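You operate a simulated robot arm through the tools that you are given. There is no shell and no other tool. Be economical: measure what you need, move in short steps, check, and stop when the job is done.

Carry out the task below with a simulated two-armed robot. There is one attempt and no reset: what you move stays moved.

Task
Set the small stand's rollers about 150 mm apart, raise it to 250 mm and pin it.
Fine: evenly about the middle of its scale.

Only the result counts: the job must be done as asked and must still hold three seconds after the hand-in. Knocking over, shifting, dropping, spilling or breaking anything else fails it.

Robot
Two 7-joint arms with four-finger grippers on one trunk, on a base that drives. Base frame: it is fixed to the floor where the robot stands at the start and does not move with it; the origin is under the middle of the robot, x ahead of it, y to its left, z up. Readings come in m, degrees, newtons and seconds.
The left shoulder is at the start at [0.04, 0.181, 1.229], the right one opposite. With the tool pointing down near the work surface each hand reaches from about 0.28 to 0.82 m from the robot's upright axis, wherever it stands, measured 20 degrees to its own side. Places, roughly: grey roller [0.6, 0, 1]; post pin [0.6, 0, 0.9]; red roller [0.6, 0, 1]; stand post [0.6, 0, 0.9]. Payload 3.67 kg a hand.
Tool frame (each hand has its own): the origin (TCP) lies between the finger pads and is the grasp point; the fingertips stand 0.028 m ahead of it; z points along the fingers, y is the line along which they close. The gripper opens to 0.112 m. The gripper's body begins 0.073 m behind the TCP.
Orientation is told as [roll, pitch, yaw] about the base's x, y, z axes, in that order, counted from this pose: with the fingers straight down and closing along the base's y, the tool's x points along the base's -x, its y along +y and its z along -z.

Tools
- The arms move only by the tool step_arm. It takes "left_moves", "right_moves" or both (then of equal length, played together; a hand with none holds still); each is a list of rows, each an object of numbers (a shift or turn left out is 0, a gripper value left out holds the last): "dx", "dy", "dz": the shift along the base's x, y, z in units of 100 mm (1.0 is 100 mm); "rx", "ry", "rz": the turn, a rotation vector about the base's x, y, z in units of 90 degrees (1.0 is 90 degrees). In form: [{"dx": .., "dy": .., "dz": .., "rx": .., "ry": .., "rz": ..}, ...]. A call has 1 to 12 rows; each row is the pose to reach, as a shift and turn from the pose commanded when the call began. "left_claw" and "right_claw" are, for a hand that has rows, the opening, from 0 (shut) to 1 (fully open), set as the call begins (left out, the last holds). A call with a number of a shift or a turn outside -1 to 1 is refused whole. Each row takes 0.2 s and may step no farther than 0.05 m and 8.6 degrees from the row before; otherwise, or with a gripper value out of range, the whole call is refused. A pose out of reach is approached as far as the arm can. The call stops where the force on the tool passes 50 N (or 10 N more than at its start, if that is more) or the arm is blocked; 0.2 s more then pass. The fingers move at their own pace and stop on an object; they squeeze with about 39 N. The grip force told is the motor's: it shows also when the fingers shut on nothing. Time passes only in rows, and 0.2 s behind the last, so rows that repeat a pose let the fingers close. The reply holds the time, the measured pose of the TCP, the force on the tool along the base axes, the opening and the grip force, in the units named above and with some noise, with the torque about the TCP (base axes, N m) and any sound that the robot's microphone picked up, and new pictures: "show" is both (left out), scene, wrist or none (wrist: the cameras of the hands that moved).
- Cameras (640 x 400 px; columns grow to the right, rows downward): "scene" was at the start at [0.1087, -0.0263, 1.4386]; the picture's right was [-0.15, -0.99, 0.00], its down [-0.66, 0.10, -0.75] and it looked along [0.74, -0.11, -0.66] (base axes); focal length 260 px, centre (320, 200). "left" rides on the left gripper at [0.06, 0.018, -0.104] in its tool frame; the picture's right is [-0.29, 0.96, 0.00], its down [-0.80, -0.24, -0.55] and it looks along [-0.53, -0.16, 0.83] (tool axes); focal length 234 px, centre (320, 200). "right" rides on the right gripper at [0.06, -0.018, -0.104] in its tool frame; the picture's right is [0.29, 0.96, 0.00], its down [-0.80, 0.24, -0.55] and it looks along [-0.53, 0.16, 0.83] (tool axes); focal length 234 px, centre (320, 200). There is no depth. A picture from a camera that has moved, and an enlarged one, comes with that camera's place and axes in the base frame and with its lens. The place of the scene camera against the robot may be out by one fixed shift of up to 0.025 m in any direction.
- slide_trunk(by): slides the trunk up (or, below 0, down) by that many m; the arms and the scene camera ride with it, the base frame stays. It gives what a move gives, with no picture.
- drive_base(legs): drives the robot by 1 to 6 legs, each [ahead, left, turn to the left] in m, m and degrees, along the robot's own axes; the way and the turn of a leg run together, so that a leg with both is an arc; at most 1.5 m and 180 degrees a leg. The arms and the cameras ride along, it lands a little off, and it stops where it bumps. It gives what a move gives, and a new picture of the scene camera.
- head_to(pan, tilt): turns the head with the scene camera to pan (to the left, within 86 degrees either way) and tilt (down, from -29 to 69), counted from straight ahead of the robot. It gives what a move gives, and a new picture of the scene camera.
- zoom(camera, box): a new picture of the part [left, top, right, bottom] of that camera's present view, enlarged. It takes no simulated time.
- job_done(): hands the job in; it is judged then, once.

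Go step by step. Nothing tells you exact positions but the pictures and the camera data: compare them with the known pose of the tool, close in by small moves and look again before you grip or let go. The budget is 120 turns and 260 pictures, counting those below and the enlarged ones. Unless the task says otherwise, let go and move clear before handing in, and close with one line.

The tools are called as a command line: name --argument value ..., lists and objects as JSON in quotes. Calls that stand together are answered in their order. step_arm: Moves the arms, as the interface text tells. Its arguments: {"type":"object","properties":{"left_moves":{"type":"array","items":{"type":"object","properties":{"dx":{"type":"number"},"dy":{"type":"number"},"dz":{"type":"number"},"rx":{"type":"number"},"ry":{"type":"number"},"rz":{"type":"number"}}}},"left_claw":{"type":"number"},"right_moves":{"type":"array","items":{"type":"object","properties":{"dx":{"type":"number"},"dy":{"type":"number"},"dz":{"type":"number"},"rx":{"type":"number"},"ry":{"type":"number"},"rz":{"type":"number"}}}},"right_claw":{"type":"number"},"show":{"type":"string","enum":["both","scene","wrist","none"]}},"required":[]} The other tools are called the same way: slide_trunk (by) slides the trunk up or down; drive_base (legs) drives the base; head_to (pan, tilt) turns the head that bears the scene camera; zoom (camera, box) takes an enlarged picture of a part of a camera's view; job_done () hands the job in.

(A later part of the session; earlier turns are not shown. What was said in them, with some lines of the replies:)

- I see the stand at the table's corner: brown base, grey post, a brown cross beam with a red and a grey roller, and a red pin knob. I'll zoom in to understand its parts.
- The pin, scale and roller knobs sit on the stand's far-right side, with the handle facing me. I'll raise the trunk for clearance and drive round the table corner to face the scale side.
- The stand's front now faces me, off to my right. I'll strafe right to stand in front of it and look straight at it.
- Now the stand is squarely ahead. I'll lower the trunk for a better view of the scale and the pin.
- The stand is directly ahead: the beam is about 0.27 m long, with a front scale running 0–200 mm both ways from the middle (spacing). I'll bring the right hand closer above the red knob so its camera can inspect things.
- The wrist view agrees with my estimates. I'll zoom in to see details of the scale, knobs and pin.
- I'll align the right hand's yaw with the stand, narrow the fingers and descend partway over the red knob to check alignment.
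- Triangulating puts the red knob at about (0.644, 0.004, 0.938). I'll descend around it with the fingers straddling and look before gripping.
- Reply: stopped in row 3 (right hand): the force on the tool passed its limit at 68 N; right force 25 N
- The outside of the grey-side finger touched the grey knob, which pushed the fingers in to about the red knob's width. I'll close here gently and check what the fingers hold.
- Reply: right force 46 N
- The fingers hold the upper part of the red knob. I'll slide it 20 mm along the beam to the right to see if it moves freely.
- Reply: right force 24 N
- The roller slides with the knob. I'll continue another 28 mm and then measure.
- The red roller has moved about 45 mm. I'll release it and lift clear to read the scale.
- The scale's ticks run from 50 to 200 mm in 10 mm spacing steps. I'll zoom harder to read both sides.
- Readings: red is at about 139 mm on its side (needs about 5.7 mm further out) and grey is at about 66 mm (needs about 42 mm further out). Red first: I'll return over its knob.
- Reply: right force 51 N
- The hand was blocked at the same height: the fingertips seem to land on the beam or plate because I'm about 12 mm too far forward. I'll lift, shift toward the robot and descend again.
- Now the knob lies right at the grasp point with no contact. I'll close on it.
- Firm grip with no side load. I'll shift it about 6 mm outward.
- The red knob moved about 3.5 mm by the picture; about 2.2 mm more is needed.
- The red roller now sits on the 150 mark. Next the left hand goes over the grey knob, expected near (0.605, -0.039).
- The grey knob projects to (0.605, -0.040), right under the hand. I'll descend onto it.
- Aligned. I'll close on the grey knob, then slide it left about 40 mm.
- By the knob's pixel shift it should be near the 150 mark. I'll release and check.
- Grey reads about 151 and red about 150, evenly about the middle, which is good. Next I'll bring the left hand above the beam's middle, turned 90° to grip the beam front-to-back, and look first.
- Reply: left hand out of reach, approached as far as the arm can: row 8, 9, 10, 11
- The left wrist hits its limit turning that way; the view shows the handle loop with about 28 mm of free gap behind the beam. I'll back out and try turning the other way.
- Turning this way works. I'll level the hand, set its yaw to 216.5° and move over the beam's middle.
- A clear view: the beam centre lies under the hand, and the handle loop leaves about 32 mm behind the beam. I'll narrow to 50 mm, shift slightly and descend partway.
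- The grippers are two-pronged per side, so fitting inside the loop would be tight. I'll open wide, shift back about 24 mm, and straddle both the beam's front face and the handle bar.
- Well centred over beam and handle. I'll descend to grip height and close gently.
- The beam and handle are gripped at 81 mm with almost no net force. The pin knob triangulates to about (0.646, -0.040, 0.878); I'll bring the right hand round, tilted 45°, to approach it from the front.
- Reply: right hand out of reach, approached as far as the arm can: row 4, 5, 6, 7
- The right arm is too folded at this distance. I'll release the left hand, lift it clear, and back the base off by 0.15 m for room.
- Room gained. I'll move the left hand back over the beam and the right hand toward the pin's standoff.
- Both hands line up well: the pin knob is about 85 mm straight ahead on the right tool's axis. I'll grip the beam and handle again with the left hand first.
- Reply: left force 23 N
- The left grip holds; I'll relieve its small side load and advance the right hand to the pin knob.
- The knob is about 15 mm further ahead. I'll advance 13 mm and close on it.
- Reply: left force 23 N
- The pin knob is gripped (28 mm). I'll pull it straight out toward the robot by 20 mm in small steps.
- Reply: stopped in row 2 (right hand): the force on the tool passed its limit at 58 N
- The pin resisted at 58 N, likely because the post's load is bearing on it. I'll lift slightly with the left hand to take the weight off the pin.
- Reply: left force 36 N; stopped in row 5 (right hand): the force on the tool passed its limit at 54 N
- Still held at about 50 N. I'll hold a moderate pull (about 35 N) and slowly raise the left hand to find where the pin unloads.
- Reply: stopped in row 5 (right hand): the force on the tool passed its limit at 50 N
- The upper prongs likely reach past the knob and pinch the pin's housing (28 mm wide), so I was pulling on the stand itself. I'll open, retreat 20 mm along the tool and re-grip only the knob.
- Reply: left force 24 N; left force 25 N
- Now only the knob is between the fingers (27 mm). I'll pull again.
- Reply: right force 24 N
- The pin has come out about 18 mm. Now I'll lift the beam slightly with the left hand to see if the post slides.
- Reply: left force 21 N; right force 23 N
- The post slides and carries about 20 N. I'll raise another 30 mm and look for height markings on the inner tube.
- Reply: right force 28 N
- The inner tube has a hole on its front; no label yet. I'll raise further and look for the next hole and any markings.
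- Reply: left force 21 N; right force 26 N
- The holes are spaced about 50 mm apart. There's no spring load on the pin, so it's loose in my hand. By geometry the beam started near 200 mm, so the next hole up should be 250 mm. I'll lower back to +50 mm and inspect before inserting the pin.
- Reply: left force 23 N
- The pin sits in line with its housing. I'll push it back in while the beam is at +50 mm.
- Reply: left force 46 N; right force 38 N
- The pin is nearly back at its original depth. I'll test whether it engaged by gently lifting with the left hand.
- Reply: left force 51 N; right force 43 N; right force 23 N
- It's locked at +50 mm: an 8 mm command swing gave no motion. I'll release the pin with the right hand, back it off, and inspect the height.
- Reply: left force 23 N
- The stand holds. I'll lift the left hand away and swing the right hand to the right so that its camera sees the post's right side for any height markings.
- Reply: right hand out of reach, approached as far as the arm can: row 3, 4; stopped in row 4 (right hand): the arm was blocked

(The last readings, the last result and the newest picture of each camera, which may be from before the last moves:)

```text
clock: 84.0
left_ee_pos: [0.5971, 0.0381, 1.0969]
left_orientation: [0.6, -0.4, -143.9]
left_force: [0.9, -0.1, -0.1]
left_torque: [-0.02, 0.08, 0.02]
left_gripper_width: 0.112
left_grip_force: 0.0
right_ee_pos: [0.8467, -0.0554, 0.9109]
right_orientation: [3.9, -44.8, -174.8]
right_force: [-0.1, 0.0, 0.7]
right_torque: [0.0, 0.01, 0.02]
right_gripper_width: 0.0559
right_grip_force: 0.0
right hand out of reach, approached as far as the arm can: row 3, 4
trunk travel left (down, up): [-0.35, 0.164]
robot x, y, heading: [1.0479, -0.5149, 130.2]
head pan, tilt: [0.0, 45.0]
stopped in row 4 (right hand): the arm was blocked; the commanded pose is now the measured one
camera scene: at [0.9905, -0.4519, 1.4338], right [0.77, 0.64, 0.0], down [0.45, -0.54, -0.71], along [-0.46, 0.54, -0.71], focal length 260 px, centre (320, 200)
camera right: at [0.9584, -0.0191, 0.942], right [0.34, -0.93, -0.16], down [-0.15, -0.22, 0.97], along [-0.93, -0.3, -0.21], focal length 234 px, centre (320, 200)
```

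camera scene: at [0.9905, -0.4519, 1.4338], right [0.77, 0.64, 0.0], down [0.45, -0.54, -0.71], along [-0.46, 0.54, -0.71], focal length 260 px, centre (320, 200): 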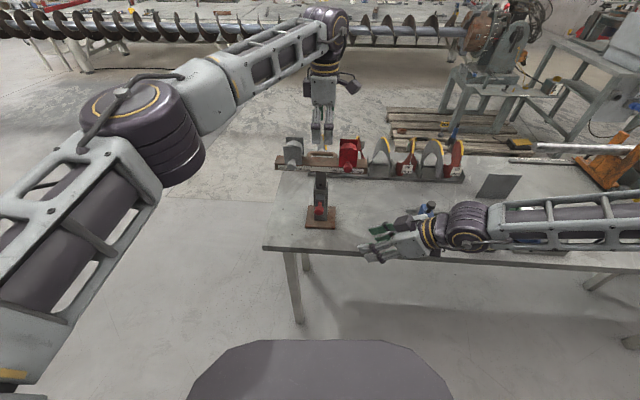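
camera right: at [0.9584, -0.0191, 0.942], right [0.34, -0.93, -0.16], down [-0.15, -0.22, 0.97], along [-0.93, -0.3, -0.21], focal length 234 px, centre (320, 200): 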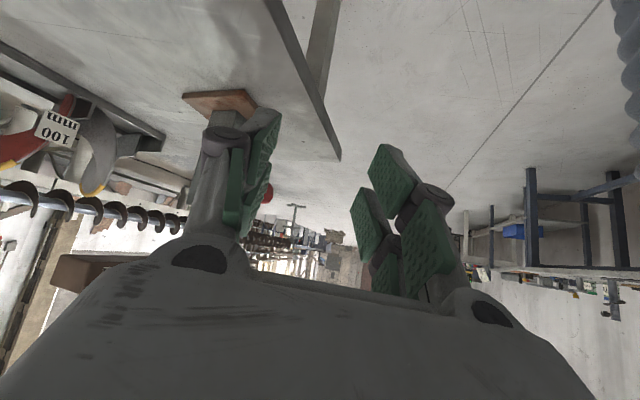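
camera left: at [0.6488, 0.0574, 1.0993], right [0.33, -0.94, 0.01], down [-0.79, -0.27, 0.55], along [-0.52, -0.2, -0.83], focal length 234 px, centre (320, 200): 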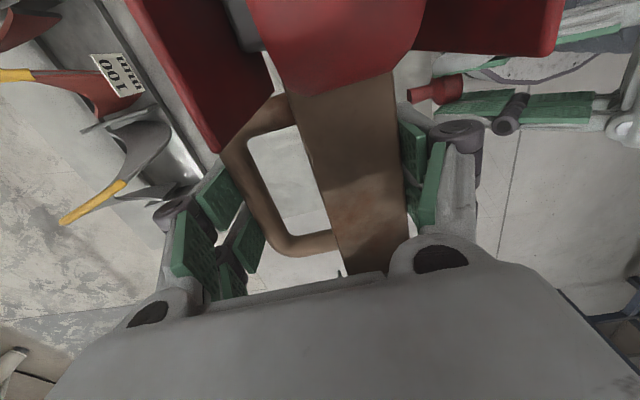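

The arm reached its limit and drooped; I'll raise it straight away, away from the items on the table, and turn back.

step_arm --right_moves '[{"dz": 0.2}, {"dx": -0.1, "dy": -0.1, "dz": 0.5, "rz": -0.08}, {"dx": -0.2, "dy": -0.2, "dz": 0.6, "rz": -0.16}]'

zoom --camera "right" --box '[120, 60, 320, 260]'

zoom --camera "scene" --box '[380, 160, 560, 270]'

```text
clock: 84.8
left_ee_pos: [0.5922, 0.037, 1.0944]
left_orientation: [0.9, -0.3, -143.7]
left_force: [0.5, 0.1, 0.1]
left_torque: [-0.01, 0.02, 0.02]
left_gripper_width: 0.1119
left_grip_force: 0.0
right_ee_pos: [0.8238, -0.0755, 0.9704]
right_orientation: [3.8, -44.7, 170.9]
right_force: [-0.3, 0.5, 0.0]
right_torque: [-0.02, -0.07, -0.02]
right_gripper_width: 0.0561
right_grip_force: 0.1
trunk travel left (down, up): [-0.35, 0.164]
robot x, y, heading: [1.0468, -0.5167, 130.0]
head pan, tilt: [0.0, 45.0]
camera scene: at [0.9853, -0.4519, 1.4335], right [0.77, 0.64, 0.0], down [0.46, -0.54, -0.71], along [-0.45, 0.54, -0.71], focal length 260 px, centre (320, 200)
camera right: at [0.9403, -0.0683, 1.0026], right [0.09, -0.98, -0.16], down [-0.2, -0.17, 0.96], along [-0.98, -0.06, -0.21], focal length 234 px, centre (320, 200)
```

scene: 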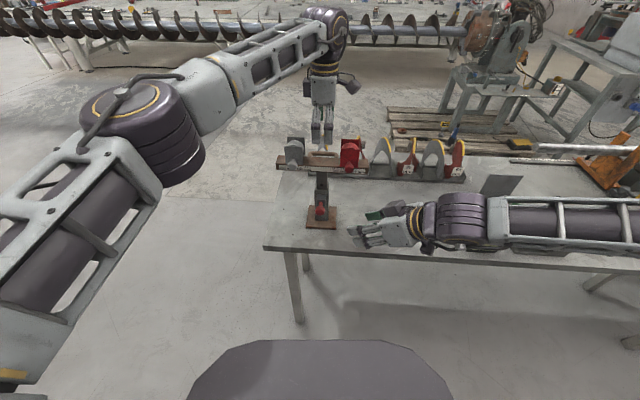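
right: 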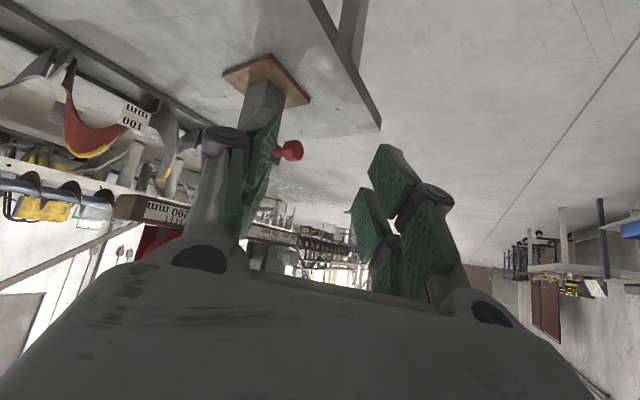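

```text
2.00 times, centred on (220, 160) of right
camera zoom: at [0.9403, -0.0683, 1.0026], right [0.09, -0.98, -0.16], down [-0.2, -0.17, 0.96], along [-0.98, -0.06, -0.21], focal length 468 px, centre (520, 280)
```

zoom: 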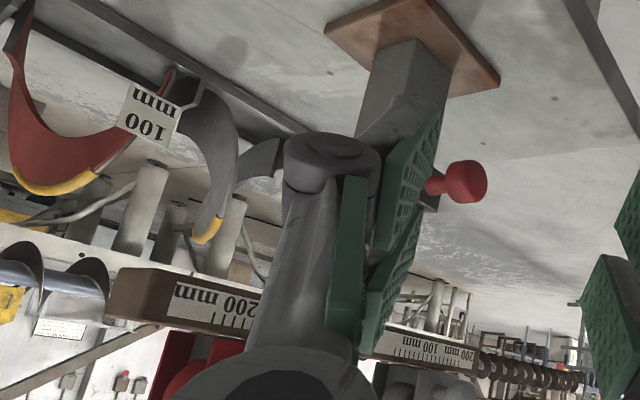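

```text
3.56 times, centred on (470, 215) of scene
camera zoom: at [0.9853, -0.4519, 1.4335], right [0.77, 0.64, 0.0], down [0.46, -0.54, -0.71], along [-0.45, 0.54, -0.71], focal length 925 px, centre (-213, 147)
```

zoom: 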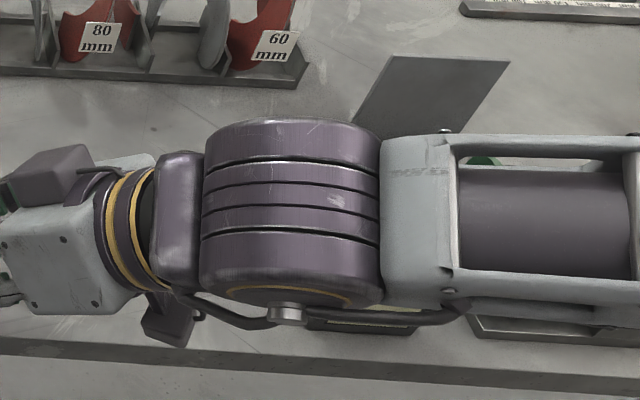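

The finger hides the post; I'll turn the hand about 14° so the post falls between the fingers.

step_arm --right_moves '[{"rz": -0.08}, {"rz": -0.16}]' --show "none"

zoom --camera "right" --box '[240, 60, 380, 270]'

```text
clock: 85.4
left_ee_pos: [0.5942, 0.0384, 1.0945]
left_orientation: [0.9, -0.2, -143.7]
left_force: [-0.3, -0.7, -0.9]
left_torque: [0.04, -0.04, 0.01]
left_gripper_width: 0.1124
left_grip_force: 0.0
right_ee_pos: [0.8224, -0.076, 0.9712]
right_orientation: [4.0, -44.7, 156.3]
right_force: [0.1, 1.2, -0.1]
right_torque: [0.0, -0.01, 0.02]
right_gripper_width: 0.0561
right_grip_force: 0.1
trunk travel left (down, up): [-0.35, 0.164]
robot x, y, heading: [1.0437, -0.5165, 130.0]
head pan, tilt: [0.0, 45.0]
```

```text
1.90 times, centred on (310, 165) of right
camera zoom: at [0.9382, -0.0969, 1.0019], right [-0.15, -0.98, -0.16], down [-0.23, -0.12, 0.97], along [-0.96, 0.19, -0.21], focal length 446 px, centre (339, 267)
```

zoom: 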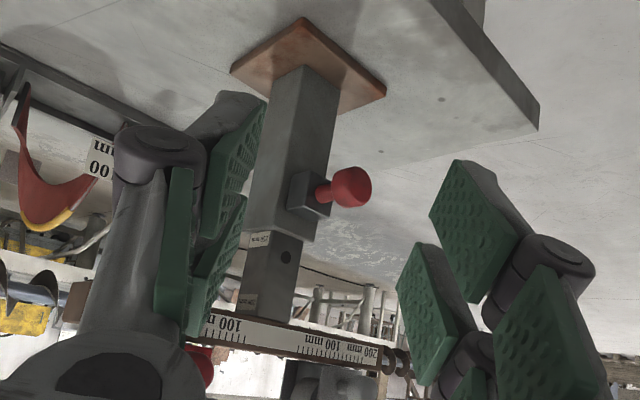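

There are labels on the tube's right side. I'll zoom in tighter on them.

zoom --camera "right" --box '[280, 150, 320, 250]'

zoom --camera "right" --box '[285, 175, 309, 190]'

zoom --camera "right" --box '[278, 208, 308, 228]'

```text
4.00 times, centred on (300, 200) of right
camera zoom: at [0.9382, -0.0969, 1.0019], right [-0.15, -0.98, -0.16], down [-0.23, -0.12, 0.97], along [-0.96, 0.19, -0.21], focal length 937 px, centre (400, 200)
```

zoom: 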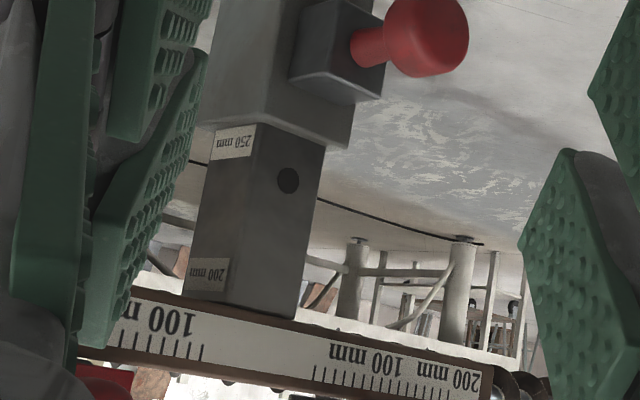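

```text
16.00 times, centred on (297, 182) of right
camera zoom: at [0.9382, -0.0969, 1.0019], right [-0.15, -0.98, -0.16], down [-0.23, -0.12, 0.97], along [-0.96, 0.19, -0.21], focal length 3747 px, centre (688, 480)
```

zoom: 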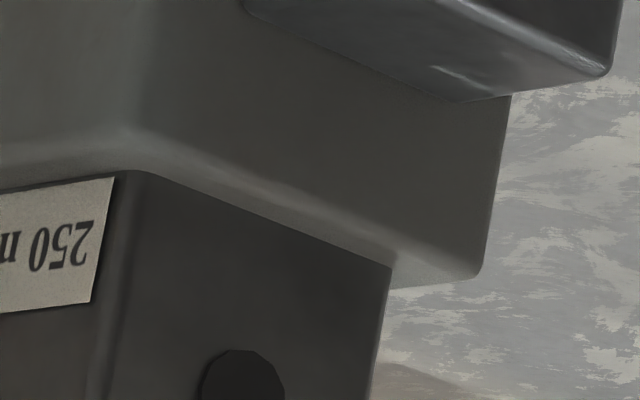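

```text
16.00 times, centred on (293, 218) of right
camera zoom: at [0.9382, -0.0969, 1.0019], right [-0.15, -0.98, -0.16], down [-0.23, -0.12, 0.97], along [-0.96, 0.19, -0.21], focal length 3747 px, centre (752, -88)
```

zoom: 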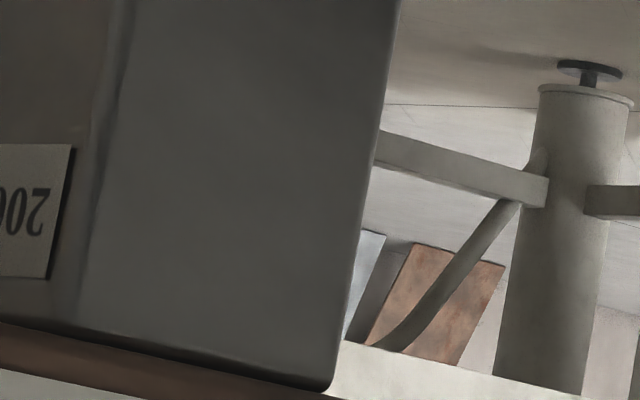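

The label at the collar reads 250 mm, with 200 mm above it, so the height is right. I'll withdraw both hands and check the roller spacing and pin depth once more.

step_arm --left_moves '[{"dz": 0.3}, {"dx": -0.2, "dy": -0.15, "dz": 0.6}, {"dx": -0.5, "dy": -0.4, "dz": 0.6}, {"dx": -0.8, "dy": -0.65, "dz": 0.6}]' --right_moves '[{"dz": 0.3}, {"dx": 0.2, "dy": -0.1, "dz": 0.6}, {"dx": 0.4, "dy": 0.1, "dz": 0.9}, {"dx": 0.4, "dy": 0.1, "dz": 0.9}]'

zoom --camera "scene" --box '[268, 130, 378, 190]'

zoom --camera "scene" --box '[290, 165, 350, 235]'

```text
clock: 86.4
left_ee_pos: [0.5138, -0.0259, 1.1535]
left_orientation: [0.8, -0.2, -143.8]
left_force: [-0.6, -0.6, 0.4]
left_torque: [0.03, -0.04, 0.01]
left_gripper_width: 0.1121
left_grip_force: 0.0
right_ee_pos: [0.8586, -0.0602, 1.0615]
right_orientation: [3.8, -44.6, 156.6]
right_force: [-0.2, 0.6, 0.5]
right_torque: [-0.01, -0.03, -0.02]
right_gripper_width: 0.056
right_grip_force: 0.1
right hand out of reach, approached as far as the arm can: row 3, 4
trunk travel left (down, up): [-0.35, 0.164]
robot x, y, heading: [1.0446, -0.5181, 130.3]
head pan, tilt: [0.0, 45.0]
camera scene: at [0.9849, -0.4531, 1.4336], right [0.77, 0.64, 0.0], down [0.46, -0.54, -0.71], along [-0.45, 0.54, -0.71], focal length 260 px, centre (320, 200)
camera right: at [0.9736, -0.0828, 1.0938], right [-0.15, -0.98, -0.16], down [-0.23, -0.12, 0.96], along [-0.96, 0.18, -0.21], focal length 234 px, centre (320, 200)
camera left: at [0.5707, -0.0062, 1.2583], right [0.33, -0.94, 0.01], down [-0.79, -0.27, 0.55], along [-0.52, -0.2, -0.83], focal length 234 px, centre (320, 200)
```

scene: 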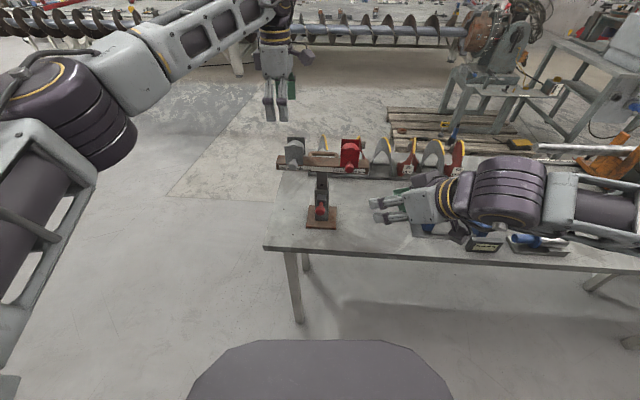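
right: 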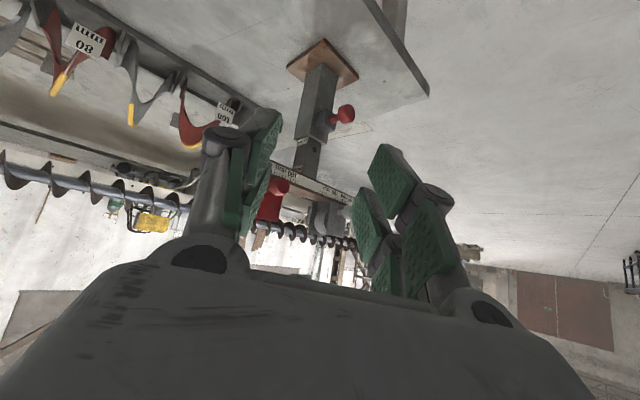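
left: 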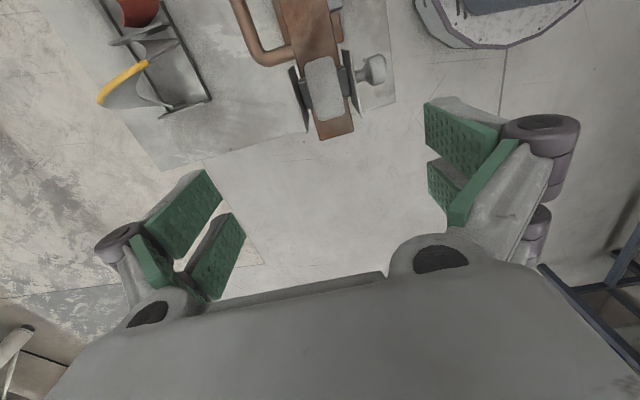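

```text
5.82 times, centred on (323, 160) of scene
camera zoom: at [0.9849, -0.4531, 1.4336], right [0.77, 0.64, 0.0], down [0.46, -0.54, -0.71], along [-0.45, 0.54, -0.71], focal length 1513 px, centre (302, 433)
```

zoom: 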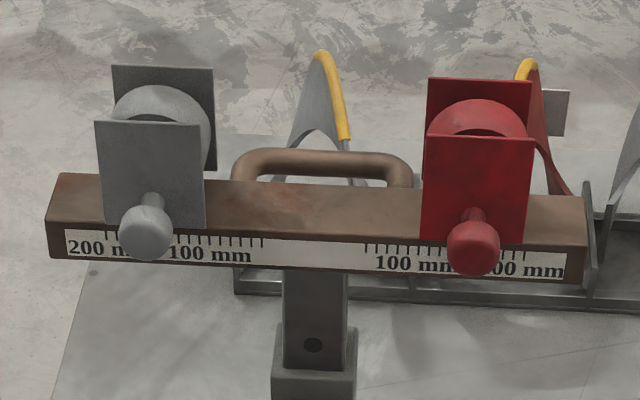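

```text
5.71 times, centred on (320, 200) of scene
camera zoom: at [0.9849, -0.4531, 1.4336], right [0.77, 0.64, 0.0], down [0.46, -0.54, -0.71], along [-0.45, 0.54, -0.71], focal length 1486 px, centre (320, 200)
```

zoom: 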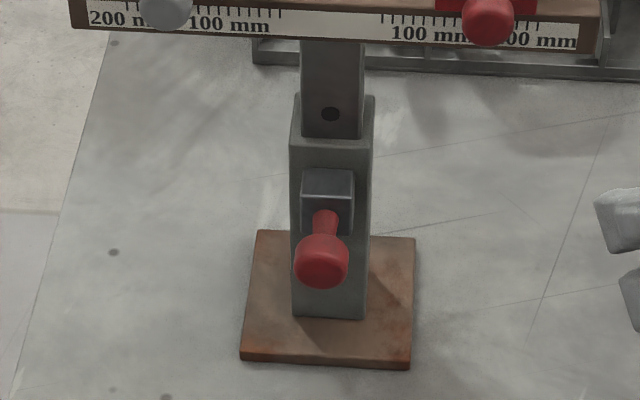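

Pin and height look good. I'll read the grey side more finely.

zoom --camera "scene" --box '[272, 145, 322, 180]'

zoom --camera "scene" --box '[325, 145, 375, 180]'

```text
11.43 times, centred on (297, 162) of scene
camera zoom: at [0.9849, -0.4531, 1.4336], right [0.77, 0.64, 0.0], down [0.46, -0.54, -0.71], along [-0.45, 0.54, -0.71], focal length 2972 px, centre (583, 629)
```

zoom: 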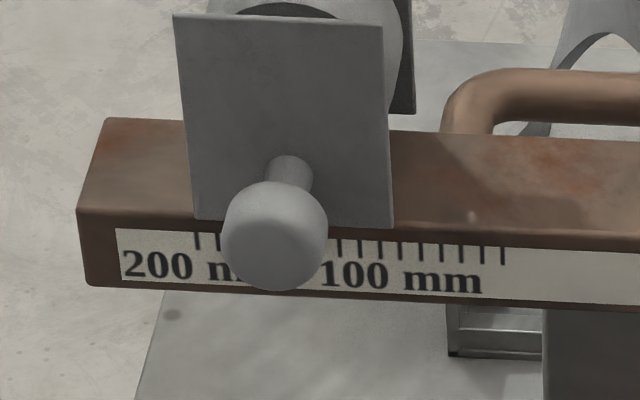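

```text
11.43 times, centred on (350, 162) of scene
camera zoom: at [0.9849, -0.4531, 1.4336], right [0.77, 0.64, 0.0], down [0.46, -0.54, -0.71], along [-0.45, 0.54, -0.71], focal length 2972 px, centre (-23, 629)
```

zoom: 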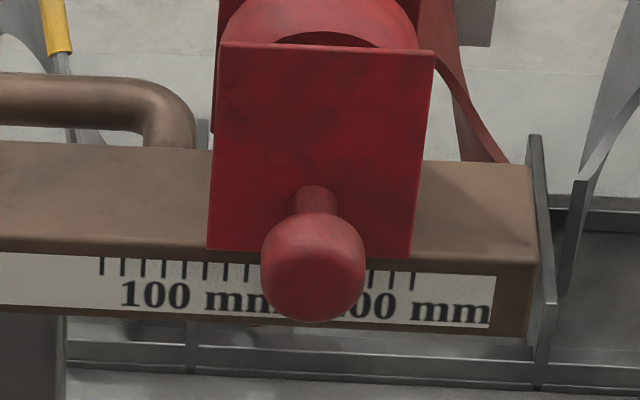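

Rollers read about 151 mm between them and are even to within about 1 mm. Finally, I'll lift the right arm to confirm nothing beneath it was disturbed.

step_arm --right_moves '[{"dz": 0.3, "rz": -0.08}, {"dz": 0.7, "rz": -0.16}, {"dz": 1.0, "rz": -0.24}]' --show "scene"

drive_base --legs '[[-0.1, 0, 0]]'

head_to --pan -20 --tilt 35

```text
clock: 87.2
left_ee_pos: [0.5143, -0.0255, 1.1545]
left_orientation: [0.8, -0.4, -143.7]
left_force: [-0.8, -0.3, -0.4]
left_torque: [0.03, 0.0, 0.0]
left_gripper_width: 0.1119
left_grip_force: 0.1
right_ee_pos: [0.8588, -0.0604, 1.1597]
right_orientation: [3.9, -44.7, 134.7]
right_force: [0.4, -0.3, 0.6]
right_torque: [-0.02, 0.0, 0.0]
right_gripper_width: 0.0559
right_grip_force: 0.1
right hand out of reach, approached as far as the arm can: row 1, 2
trunk travel left (down, up): [-0.35, 0.164]
robot x, y, heading: [1.0447, -0.5166, 129.9]
head pan, tilt: [0.0, 45.0]
camera scene: at [0.9867, -0.4519, 1.4336], right [0.77, 0.64, 0.0], down [0.45, -0.54, -0.71], along [-0.45, 0.54, -0.71], focal length 260 px, centre (320, 200)
```

scene: 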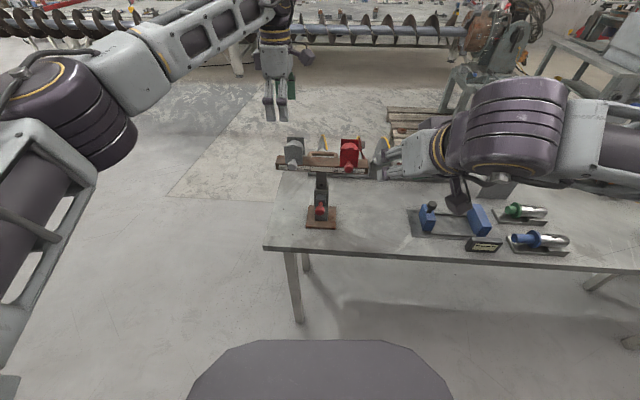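

```text
clock: 88.4
left_ee_pos: [0.5769, -0.1015, 1.1543]
left_orientation: [0.8, -0.2, -143.7]
left_force: [0.8, 0.3, 0.6]
left_torque: [0.01, -0.01, 0.0]
left_gripper_width: 0.112
left_grip_force: 0.2
right_ee_pos: [0.9212, -0.1372, 1.1588]
right_orientation: [3.9, -44.6, 134.9]
right_force: [0.5, -0.6, 0.1]
right_torque: [0.01, -0.01, 0.05]
right_gripper_width: 0.0559
right_grip_force: 0.1
trunk travel left (down, up): [-0.35, 0.164]
robot x, y, heading: [1.1094, -0.5942, 129.9]
head pan, tilt: [0.0, 45.0]
camera scene: at [1.0504, -0.5278, 1.4336], right [0.77, 0.64, 0.0], down [0.46, -0.54, -0.71], along [-0.45, 0.54, -0.71], focal length 260 px, centre (320, 200)
```

scene: 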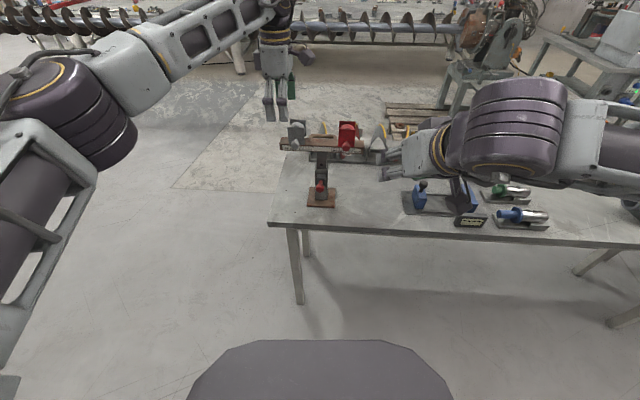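

```text
clock: 89.2
left_ee_pos: [0.5764, -0.102, 1.1537]
left_orientation: [0.8, -0.3, -143.7]
left_force: [-0.7, -0.1, -0.6]
left_torque: [0.03, -0.04, 0.02]
left_gripper_width: 0.1121
left_grip_force: 0.0
right_ee_pos: [0.9201, -0.1365, 1.1594]
right_orientation: [3.8, -44.6, 134.9]
right_force: [0.8, 0.0, -0.1]
right_torque: [0.0, -0.03, -0.01]
right_gripper_width: 0.0559
right_grip_force: 0.0
trunk travel left (down, up): [-0.35, 0.164]
robot x, y, heading: [1.1109, -0.5912, 130.1]
head pan, tilt: [-20.0, 35.0]
camera scene: at [1.0724, -0.5075, 1.4484], right [0.94, 0.34, 0.0], down [0.2, -0.54, -0.82], along [-0.28, 0.77, -0.57], focal length 260 px, centre (320, 200)
```

scene: 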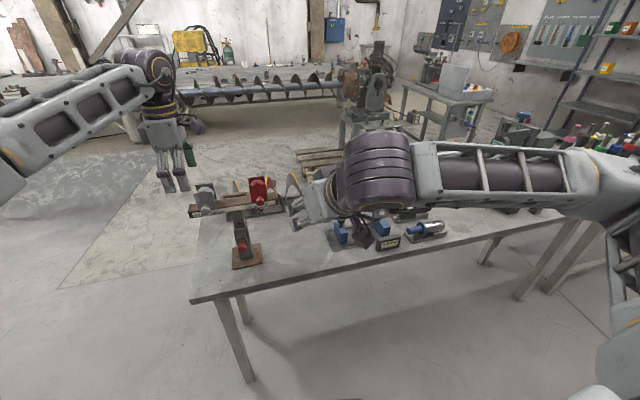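

The stand is pinned at 250 mm with its rollers set, everything else on the table is in place, and both hands are clear. I'm handing in.

job_done

```text
The job is handed in.
```

The job is handed in: the rollers read about 151 mm apart and are even about the middle to within about 1 mm. The stand is raised to its 250 mm mark and pinned, and nothing else on the table looked disturbed.
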